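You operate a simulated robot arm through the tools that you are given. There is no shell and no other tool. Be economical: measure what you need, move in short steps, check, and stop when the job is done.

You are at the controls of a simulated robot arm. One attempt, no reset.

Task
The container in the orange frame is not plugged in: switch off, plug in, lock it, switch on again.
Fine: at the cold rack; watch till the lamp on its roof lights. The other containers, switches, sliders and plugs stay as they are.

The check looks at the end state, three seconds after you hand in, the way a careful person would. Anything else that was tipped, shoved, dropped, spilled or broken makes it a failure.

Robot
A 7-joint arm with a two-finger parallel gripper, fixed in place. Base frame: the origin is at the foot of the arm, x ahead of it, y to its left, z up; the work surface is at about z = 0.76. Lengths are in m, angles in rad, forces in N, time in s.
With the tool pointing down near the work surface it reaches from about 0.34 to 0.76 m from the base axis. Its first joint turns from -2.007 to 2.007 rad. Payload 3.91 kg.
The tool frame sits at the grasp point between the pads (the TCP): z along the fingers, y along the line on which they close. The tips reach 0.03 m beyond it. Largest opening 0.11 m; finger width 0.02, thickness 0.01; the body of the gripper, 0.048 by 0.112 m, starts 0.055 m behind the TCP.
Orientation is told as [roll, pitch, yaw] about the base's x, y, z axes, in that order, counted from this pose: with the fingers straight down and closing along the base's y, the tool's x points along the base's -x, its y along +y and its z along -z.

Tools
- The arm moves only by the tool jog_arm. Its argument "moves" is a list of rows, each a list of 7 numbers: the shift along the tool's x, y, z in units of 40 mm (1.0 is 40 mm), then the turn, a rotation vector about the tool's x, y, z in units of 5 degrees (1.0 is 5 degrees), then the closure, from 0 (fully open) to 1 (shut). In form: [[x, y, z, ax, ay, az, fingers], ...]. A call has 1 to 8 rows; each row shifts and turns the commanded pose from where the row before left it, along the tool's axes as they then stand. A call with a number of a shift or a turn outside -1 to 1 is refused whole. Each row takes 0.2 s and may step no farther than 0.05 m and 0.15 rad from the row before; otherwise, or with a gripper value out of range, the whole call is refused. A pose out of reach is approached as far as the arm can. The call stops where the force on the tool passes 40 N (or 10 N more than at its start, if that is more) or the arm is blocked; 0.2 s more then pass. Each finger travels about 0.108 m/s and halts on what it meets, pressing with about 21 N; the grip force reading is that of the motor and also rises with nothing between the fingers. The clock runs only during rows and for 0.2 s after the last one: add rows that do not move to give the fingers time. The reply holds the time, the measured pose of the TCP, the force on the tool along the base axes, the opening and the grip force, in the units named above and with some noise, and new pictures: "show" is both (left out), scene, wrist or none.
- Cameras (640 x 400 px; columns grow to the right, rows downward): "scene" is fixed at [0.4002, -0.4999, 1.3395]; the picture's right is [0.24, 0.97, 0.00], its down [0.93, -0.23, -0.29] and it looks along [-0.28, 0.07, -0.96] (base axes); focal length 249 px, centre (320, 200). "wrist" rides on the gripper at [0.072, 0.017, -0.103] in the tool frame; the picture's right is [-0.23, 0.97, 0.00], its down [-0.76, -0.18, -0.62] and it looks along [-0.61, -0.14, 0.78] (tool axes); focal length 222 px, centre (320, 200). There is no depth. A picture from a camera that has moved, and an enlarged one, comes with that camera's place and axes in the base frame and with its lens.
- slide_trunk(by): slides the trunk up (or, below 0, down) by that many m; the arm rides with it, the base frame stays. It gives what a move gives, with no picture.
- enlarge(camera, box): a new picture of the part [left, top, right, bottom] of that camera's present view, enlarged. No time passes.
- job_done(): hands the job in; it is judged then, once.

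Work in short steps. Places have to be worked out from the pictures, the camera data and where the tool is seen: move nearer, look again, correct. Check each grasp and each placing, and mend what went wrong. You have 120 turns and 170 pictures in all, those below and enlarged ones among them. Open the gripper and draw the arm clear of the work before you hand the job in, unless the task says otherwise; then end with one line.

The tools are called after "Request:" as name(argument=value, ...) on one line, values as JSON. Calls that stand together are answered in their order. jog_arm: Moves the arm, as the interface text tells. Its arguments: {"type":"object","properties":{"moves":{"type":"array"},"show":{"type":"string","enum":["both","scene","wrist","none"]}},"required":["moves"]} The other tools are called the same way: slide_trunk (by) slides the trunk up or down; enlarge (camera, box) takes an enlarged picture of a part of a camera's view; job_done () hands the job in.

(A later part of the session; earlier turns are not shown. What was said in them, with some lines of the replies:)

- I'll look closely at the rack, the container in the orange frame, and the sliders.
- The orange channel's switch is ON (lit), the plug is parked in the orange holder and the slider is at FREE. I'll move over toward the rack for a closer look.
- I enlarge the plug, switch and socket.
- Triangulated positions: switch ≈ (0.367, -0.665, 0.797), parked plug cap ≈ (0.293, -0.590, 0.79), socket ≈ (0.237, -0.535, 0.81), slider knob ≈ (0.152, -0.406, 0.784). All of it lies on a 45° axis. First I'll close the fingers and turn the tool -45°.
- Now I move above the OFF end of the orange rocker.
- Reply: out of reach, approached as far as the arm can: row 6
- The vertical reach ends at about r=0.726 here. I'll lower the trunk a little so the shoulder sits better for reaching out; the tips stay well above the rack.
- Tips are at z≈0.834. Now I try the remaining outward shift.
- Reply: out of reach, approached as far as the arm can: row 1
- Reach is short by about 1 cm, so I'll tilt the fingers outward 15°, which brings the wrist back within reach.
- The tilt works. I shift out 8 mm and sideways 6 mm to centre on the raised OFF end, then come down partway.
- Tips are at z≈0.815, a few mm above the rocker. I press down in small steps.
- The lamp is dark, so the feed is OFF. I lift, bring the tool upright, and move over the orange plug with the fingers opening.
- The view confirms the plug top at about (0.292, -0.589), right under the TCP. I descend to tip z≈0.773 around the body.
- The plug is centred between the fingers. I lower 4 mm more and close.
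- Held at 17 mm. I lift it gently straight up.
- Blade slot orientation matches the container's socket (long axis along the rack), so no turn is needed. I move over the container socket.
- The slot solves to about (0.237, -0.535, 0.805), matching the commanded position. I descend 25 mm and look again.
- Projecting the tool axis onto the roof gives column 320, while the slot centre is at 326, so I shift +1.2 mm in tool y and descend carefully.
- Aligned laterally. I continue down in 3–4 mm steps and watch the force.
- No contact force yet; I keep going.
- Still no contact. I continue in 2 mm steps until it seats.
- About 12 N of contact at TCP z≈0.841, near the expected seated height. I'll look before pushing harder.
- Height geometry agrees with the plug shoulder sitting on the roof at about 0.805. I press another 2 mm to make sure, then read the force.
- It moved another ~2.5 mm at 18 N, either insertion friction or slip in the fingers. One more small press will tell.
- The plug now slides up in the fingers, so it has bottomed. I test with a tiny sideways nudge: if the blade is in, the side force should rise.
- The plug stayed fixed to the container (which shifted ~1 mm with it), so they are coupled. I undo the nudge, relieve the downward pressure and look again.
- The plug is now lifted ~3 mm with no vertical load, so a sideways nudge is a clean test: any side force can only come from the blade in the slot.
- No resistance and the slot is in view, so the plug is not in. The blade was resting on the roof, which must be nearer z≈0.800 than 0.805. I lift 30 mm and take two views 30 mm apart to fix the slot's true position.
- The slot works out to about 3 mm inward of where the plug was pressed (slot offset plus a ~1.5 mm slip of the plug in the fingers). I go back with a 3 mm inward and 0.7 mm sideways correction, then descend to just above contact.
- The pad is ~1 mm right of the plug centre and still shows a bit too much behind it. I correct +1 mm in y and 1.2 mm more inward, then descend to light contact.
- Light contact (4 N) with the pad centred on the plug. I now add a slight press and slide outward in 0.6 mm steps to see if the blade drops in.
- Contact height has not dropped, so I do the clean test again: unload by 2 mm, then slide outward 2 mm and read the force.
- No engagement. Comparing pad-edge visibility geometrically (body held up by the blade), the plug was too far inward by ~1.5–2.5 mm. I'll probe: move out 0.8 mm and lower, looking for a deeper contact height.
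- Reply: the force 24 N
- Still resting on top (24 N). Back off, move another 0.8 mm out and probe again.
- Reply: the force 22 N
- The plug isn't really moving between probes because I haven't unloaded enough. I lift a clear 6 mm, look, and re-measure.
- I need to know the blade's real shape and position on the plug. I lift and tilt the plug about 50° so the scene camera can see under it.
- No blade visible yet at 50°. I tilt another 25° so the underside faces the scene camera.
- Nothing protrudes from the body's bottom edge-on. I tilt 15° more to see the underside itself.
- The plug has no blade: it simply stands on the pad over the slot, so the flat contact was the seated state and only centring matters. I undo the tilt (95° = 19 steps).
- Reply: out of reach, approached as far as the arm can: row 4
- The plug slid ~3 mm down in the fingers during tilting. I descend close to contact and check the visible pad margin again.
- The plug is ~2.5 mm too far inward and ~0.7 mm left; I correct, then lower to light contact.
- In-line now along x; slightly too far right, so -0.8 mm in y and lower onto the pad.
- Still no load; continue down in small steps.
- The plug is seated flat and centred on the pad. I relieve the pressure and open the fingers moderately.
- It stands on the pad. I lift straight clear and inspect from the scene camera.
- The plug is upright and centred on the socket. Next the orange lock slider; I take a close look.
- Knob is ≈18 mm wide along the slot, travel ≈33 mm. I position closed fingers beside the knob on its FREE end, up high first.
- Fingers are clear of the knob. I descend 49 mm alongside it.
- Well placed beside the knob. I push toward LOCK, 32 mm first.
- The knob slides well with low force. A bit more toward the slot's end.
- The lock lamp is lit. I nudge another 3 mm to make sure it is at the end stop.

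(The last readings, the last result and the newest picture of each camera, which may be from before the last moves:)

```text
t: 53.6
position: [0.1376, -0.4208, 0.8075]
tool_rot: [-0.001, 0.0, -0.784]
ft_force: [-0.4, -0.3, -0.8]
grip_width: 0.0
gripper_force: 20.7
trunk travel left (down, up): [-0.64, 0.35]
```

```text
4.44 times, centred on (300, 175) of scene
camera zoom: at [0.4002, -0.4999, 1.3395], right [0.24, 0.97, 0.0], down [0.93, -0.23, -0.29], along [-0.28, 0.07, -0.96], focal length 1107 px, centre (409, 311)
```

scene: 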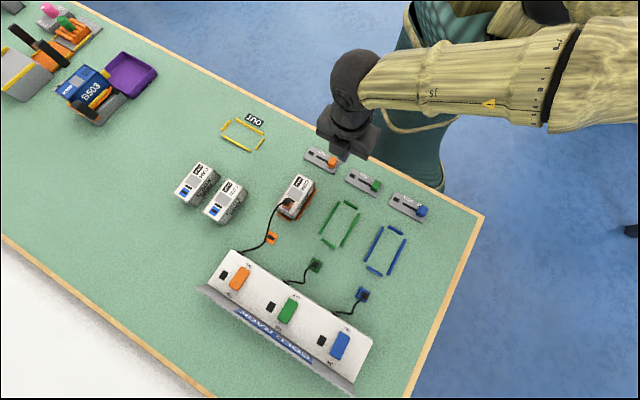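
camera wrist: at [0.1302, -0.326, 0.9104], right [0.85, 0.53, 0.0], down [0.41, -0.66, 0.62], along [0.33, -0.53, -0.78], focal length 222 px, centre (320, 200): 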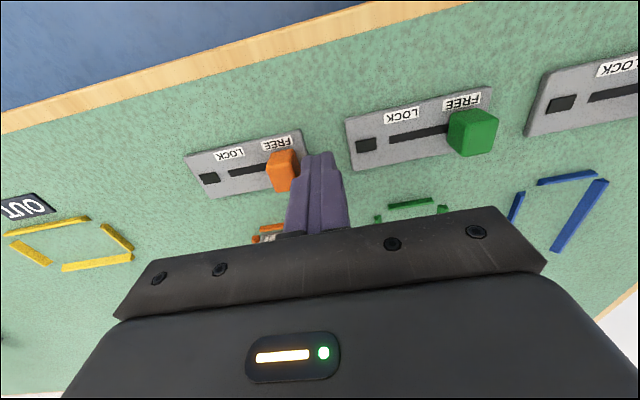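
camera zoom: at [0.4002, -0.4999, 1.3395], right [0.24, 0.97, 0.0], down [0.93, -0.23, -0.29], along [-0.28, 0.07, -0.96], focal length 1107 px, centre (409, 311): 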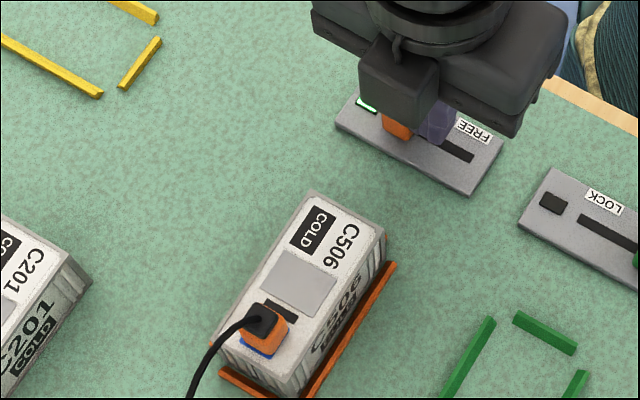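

Slider is at LOCK. I back off, lift and travel above the container back toward the switch.

Request:
jog_arm(moves=[[0, 0.2, 0, 0, 0, 0, 1], [0, 0, -0.8, 0, 0, 0, 1], [0, 0, -0.9, 0, 0, 0, 1], [0, 0, -0.9, 0, 0, 0, 1], [0, 0, -0.9, 0, 0, 0, 1], [-0.8, -0.2, 0, 0, 0, 0, 1], [-0.9, 0, 0, 0, 0, 0, 1], [-0.9, 0, 0, 0, 0, 0, 1]], show="none")

Request:
jog_arm(moves=[[-0.9, 0, 0, 0, 0, 0, 1], [-0.9, 0, 0, 0, 0, 0, 1], [-0.9, -0.1, 0, 0, 0, 0, 1], [-0.9, -0.1, 0, 0, -1, 0, 1], [0, 0, 0, 0, -1, 0, 1], [0, 0, 0, 0, -1, 0, 1], [0, 0, 0, 0, -1, 0, 1], [0, 0, 0, 0, -1, 0, 1]])

```text
t: 55.4
position: [0.2122, -0.4933, 0.9482]
tool_rot: [-0.002, 0.002, -0.786]
ft_force: [0.3, 0.4, 0.2]
grip_width: 0.0
gripper_force: 21.5
trunk travel left (down, up): [-0.64, 0.35]
```

```text
t: 57.2
position: [0.3068, -0.601, 0.9486]
tool_rot: [-0.001, -0.437, -0.785]
ft_force: [-0.2, -0.1, 0.6]
grip_width: 0.0003
gripper_force: 21.2
trunk travel left (down, up): [-0.64, 0.35]
camera wrist: at [0.2417, -0.5123, 1.0111], right [0.83, 0.54, 0.1], down [0.18, -0.43, 0.89], along [0.52, -0.72, -0.45], focal length 222 px, centre (320, 200)
```

scene: 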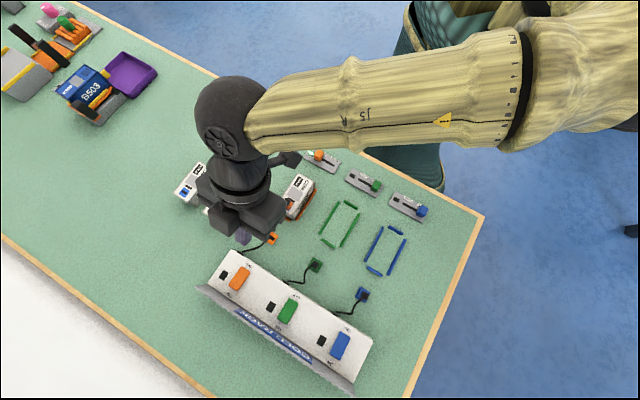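
wrist: 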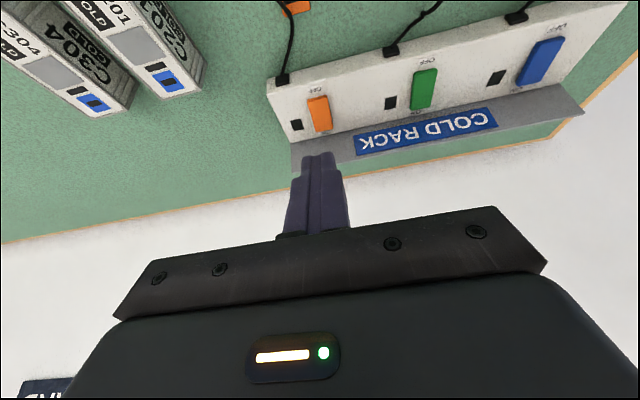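

I move diagonally out and down to just above the rocker's ON end.

Request:
jog_arm(moves=[[-0.279, 0, 0.7, 0, 0, 0, 1], [-0.279, 0, 0.7, 0, 0, 0, 1], [-0.279, 0, 0.7, 0, 0, 0, 1], [-0.279, 0, 0.7, 0, 0, 0, 1], [0, 0, 0, 0, 0, 0, 1]], show="wrist")

Request:
enlarge(camera="wrist", box=[240, 90, 400, 230])

```text
t: 58.4
position: [0.3701, -0.6625, 0.8644]
tool_rot: [-0.001, -0.436, -0.786]
ft_force: [0.6, 1.3, 0.2]
grip_width: 0.0
gripper_force: 21.5
trunk travel left (down, up): [-0.64, 0.35]
camera wrist: at [0.3042, -0.573, 0.9272], right [0.83, 0.54, 0.1], down [0.18, -0.43, 0.89], along [0.52, -0.72, -0.45], focal length 222 px, centre (320, 200)
```

wrist: 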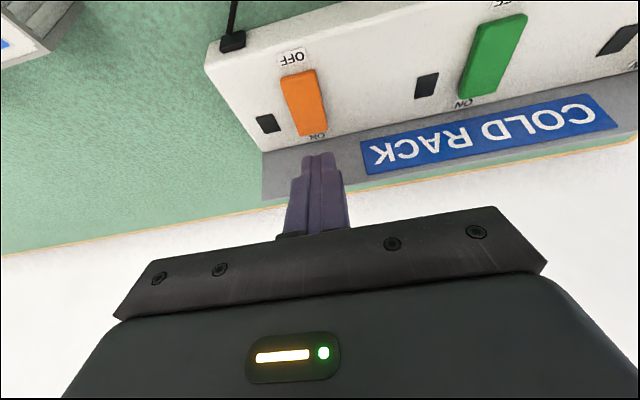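

```text
2.86 times, centred on (320, 160) of wrist
camera zoom: at [0.3042, -0.573, 0.9272], right [0.83, 0.54, 0.1], down [0.18, -0.43, 0.89], along [0.52, -0.72, -0.45], focal length 635 px, centre (320, 314)
```

zoom: 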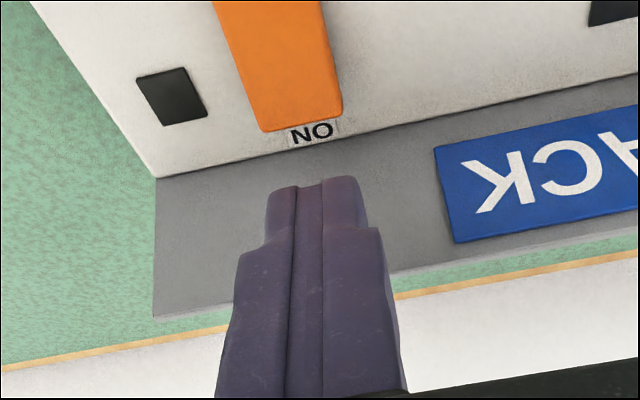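

ON end of the rocker is at about out-coordinate 0.749; because of the tilt, the lowest tip corner is 9 mm inward. I shift 7 mm further out and lower 20 mm.

Request:
jog_arm(moves=[[-0.159, -0.07, 0.074, 0, 0, 0, 1], [0.21, 0, 0.45, 0, 0, 0, 1], [0, 0, 0, 0, 0, 0, 1]], show="none")

Request:
enlarge(camera="wrist", box=[240, 90, 400, 230])

Request:
enlarge(camera="scene", box=[190, 230, 310, 320])

```text
t: 59.2
position: [0.3713, -0.6703, 0.846]
tool_rot: [0.0, -0.438, -0.785]
ft_force: [-0.3, 1.4, 0.1]
grip_width: 0.0
gripper_force: 21.1
trunk travel left (down, up): [-0.64, 0.35]
```

```text
2.86 times, centred on (320, 160) of wrist
camera zoom: at [0.3066, -0.581, 0.9084], right [0.83, 0.54, 0.1], down [0.18, -0.43, 0.89], along [0.52, -0.72, -0.45], focal length 635 px, centre (320, 314)
```

zoom: 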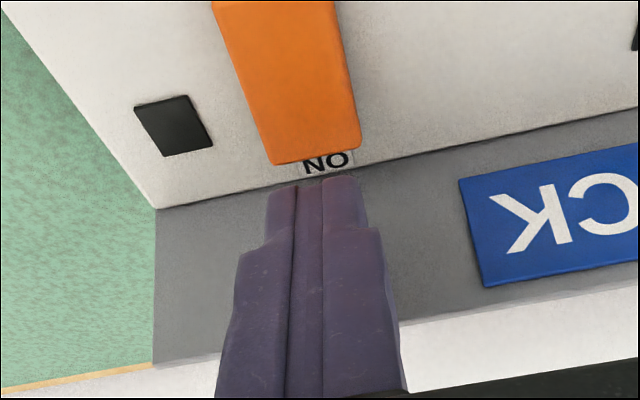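

```text
4.44 times, centred on (250, 275) of scene
camera zoom: at [0.4002, -0.4999, 1.3395], right [0.24, 0.97, 0.0], down [0.93, -0.23, -0.29], along [-0.28, 0.07, -0.96], focal length 1107 px, centre (631, -133)
```

zoom: 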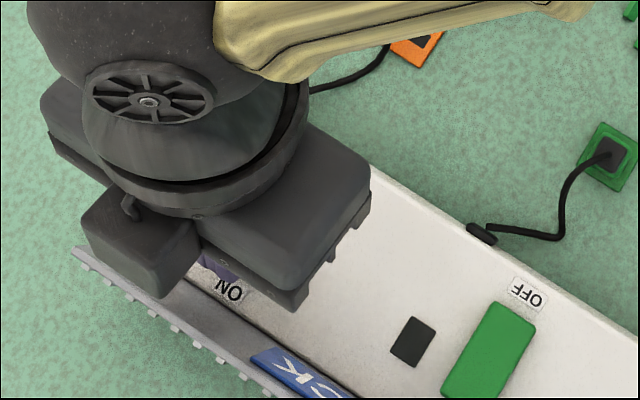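

Tip lowest corner sits ~8 mm inside the ON end. I press down in small steps.

Request:
jog_arm(moves=[[0.063, 0, 0.136, 0, 0, 0, 1], [0.063, 0, 0.136, 0, 0, 0, 1], [0.042, 0, 0.091, 0, 0, 0, 1]], show="none")

Request:
enlarge(camera="wrist", box=[240, 90, 400, 230])

```text
t: 60.0
position: [0.3735, -0.6702, 0.8297]
tool_rot: [0.0, -0.438, -0.787]
ft_force: [-0.1, 0.2, 0.7]
grip_width: 0.0
gripper_force: 20.7
trunk travel left (down, up): [-0.64, 0.35]
```

```text
2.86 times, centred on (320, 160) of wrist
camera zoom: at [0.3069, -0.5814, 0.8924], right [0.83, 0.54, 0.1], down [0.18, -0.43, 0.89], along [0.52, -0.72, -0.45], focal length 635 px, centre (320, 314)
```

zoom: 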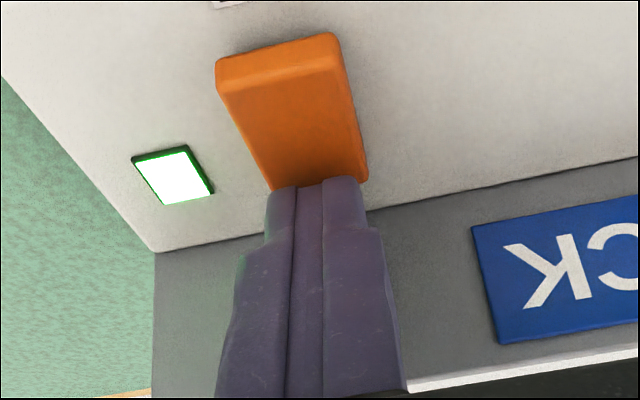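

Switch is ON and its lamp lit. I lift off and retreat, then check the lamp on the container's roof.

Request:
jog_arm(moves=[[-0.38, 0, -0.815, 0, 0, 0, 1], [-0.38, 0, -0.815, 0, 0, 0, 1], [-0.38, 0, -0.815, 0, 0, 0, 1], [0, 0, 0, 0, 1, 0, 1], [0, 0, 0, 0, 1, 0, 1], [0, 0, 0, 0, 1, 0, 1], [0, 0, 0, 0, 1, 0, 1], [0, 0, 0, 0, 1, 0, 1]], show="none")

Request:
jog_arm(moves=[[0.9, 0, 0, 0, 0, 0, 0.8], [0.9, 0, 0, 0, 0, 0, 0.5], [0.9, 0, 0, 0, 0, 0, 0], [0.9, 0, 0, 0, 0, 0, 0], [0.9, 0, 0, 0, 0, 0, 0], [0.9, 0, 0, 0, 0, 0, 0], [0.9, 0, 0, 0, 0, 0, 0], [0.9, 0, 0, 0, 0, 0, 0]], show="scene")

Request:
enlarge(camera="scene", box=[200, 140, 360, 300])

```text
t: 61.8
position: [0.354, -0.6335, 0.9324]
tool_rot: [-0.001, 0.003, -0.786]
ft_force: [0.5, -0.2, -0.9]
grip_width: 0.0
gripper_force: 21.0
out of reach, approached as far as the arm can: row 6, 7, 8
trunk travel left (down, up): [-0.64, 0.35]
```

```text
t: 63.6
position: [0.1501, -0.4305, 0.9325]
tool_rot: [0.002, 0.001, -0.785]
ft_force: [-0.1, -0.5, -0.1]
grip_width: 0.1098
gripper_force: 0.0
trunk travel left (down, up): [-0.64, 0.35]
```

scene: 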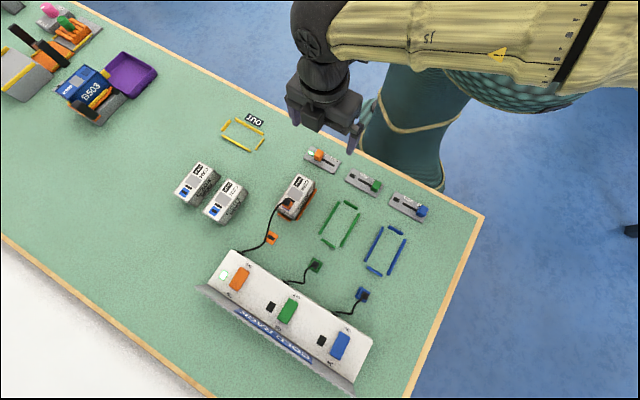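

```text
2.50 times, centred on (280, 220) of scene
camera zoom: at [0.4002, -0.4999, 1.3395], right [0.24, 0.97, 0.0], down [0.93, -0.23, -0.29], along [-0.28, 0.07, -0.96], focal length 623 px, centre (420, 150)
```

zoom: 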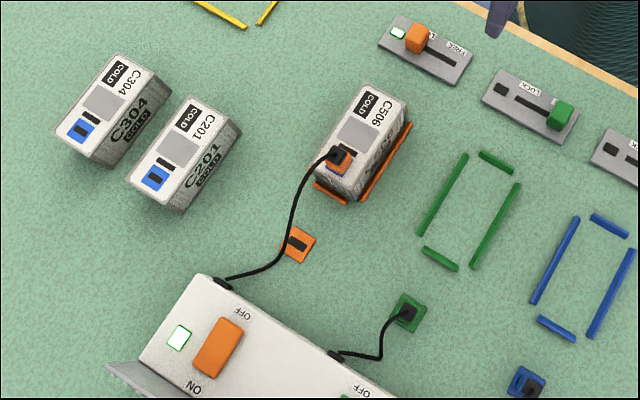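

Switch lamp and lock lamp are lit. The roof lamp may come with a delay, so I wait and look.

Request:
jog_arm(moves=[[0, 0, 0, 0, 0, 0, 0], [0, 0, 0, 0, 0, 0, 0], [0, 0, 0, 0, 0, 0, 0], [0, 0, 0, 0, 0, 0, 0], [0, 0, 0, 0, 0, 0, 0], [0, 0, 0, 0, 0, 0, 0], [0, 0, 0, 0, 0, 0, 0], [0, 0, 0, 0, 0, 0, 0]], show="none")

Request:
enlarge(camera="scene", box=[265, 170, 325, 225])

```text
t: 65.4
position: [0.151, -0.432, 0.9326]
tool_rot: [0.001, -0.001, -0.785]
ft_force: [0.8, -0.1, 0.0]
grip_width: 0.1098
gripper_force: 0.0
trunk travel left (down, up): [-0.64, 0.35]
```

```text
7.27 times, centred on (295, 198) of scene
camera zoom: at [0.4002, -0.4999, 1.3395], right [0.24, 0.97, 0.0], down [0.93, -0.23, -0.29], along [-0.28, 0.07, -0.96], focal length 1811 px, centre (502, 218)
```

zoom: 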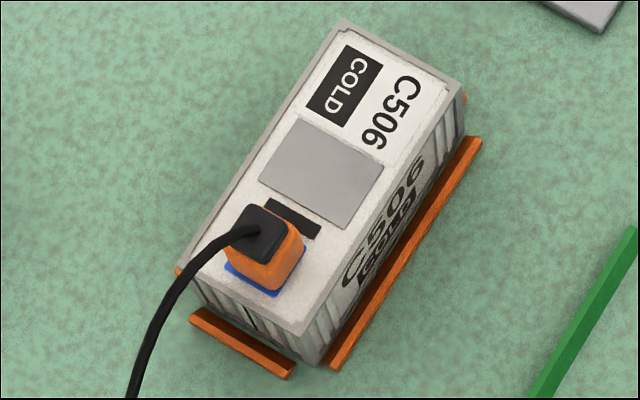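

Still dark. I wait a few seconds more.

Request:
jog_arm(moves=[[0, 0, 0, 0, 0, 0, 0], [0, 0, 0, 0, 0, 0, 0], [0, 0, 0, 0, 0, 0, 0], [0, 0, 0, 0, 0, 0, 0], [0, 0, 0, 0, 0, 0, 0], [0, 0, 0, 0, 0, 0, 0], [0, 0, 0, 0, 0, 0, 0], [0, 0, 0, 0, 0, 0, 0]], show="none")

Request:
jog_arm(moves=[[0, 0, 0, 0, 0, 0, 0], [0, 0, 0, 0, 0, 0, 0], [0, 0, 0, 0, 0, 0, 0], [0, 0, 0, 0, 0, 0, 0], [0, 0, 0, 0, 0, 0, 0], [0, 0, 0, 0, 0, 0, 0], [0, 0, 0, 0, 0, 0, 0], [0, 0, 0, 0, 0, 0, 0]], show="none")

Request:
enlarge(camera="scene", box=[265, 170, 325, 225])

```text
t: 67.2
position: [0.1518, -0.4318, 0.9325]
tool_rot: [-0.001, 0.002, -0.784]
ft_force: [-0.6, 0.7, -0.7]
grip_width: 0.1102
gripper_force: 0.0
trunk travel left (down, up): [-0.64, 0.35]
```

```text
t: 69.0
position: [0.1514, -0.4313, 0.9315]
tool_rot: [0.0, 0.0, -0.786]
ft_force: [0.9, 0.2, -0.7]
grip_width: 0.11
gripper_force: 0.1
trunk travel left (down, up): [-0.64, 0.35]
```

```text
7.27 times, centred on (295, 198) of scene
camera zoom: at [0.4002, -0.4999, 1.3395], right [0.24, 0.97, 0.0], down [0.93, -0.23, -0.29], along [-0.28, 0.07, -0.96], focal length 1811 px, centre (502, 218)
```

zoom: 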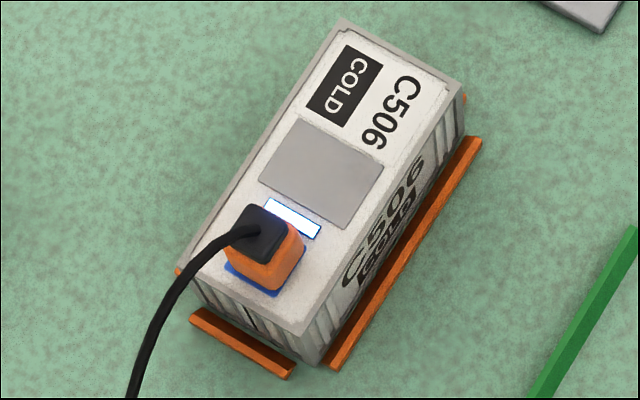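

The roof lamp is lit, the slider is at LOCK, the switch is ON, and the gripper is open and clear of everything. I hand in.

Request:
job_done()

```text
The job is handed in.
```

Container C506 in the orange frame is now plugged in and locked with its switch back on, and I handed in after its roof lamp lit; I moved no other containers, switches, sliders or plugs, but C506 itself shifted about a millimetre in its frame while I seated the plug.
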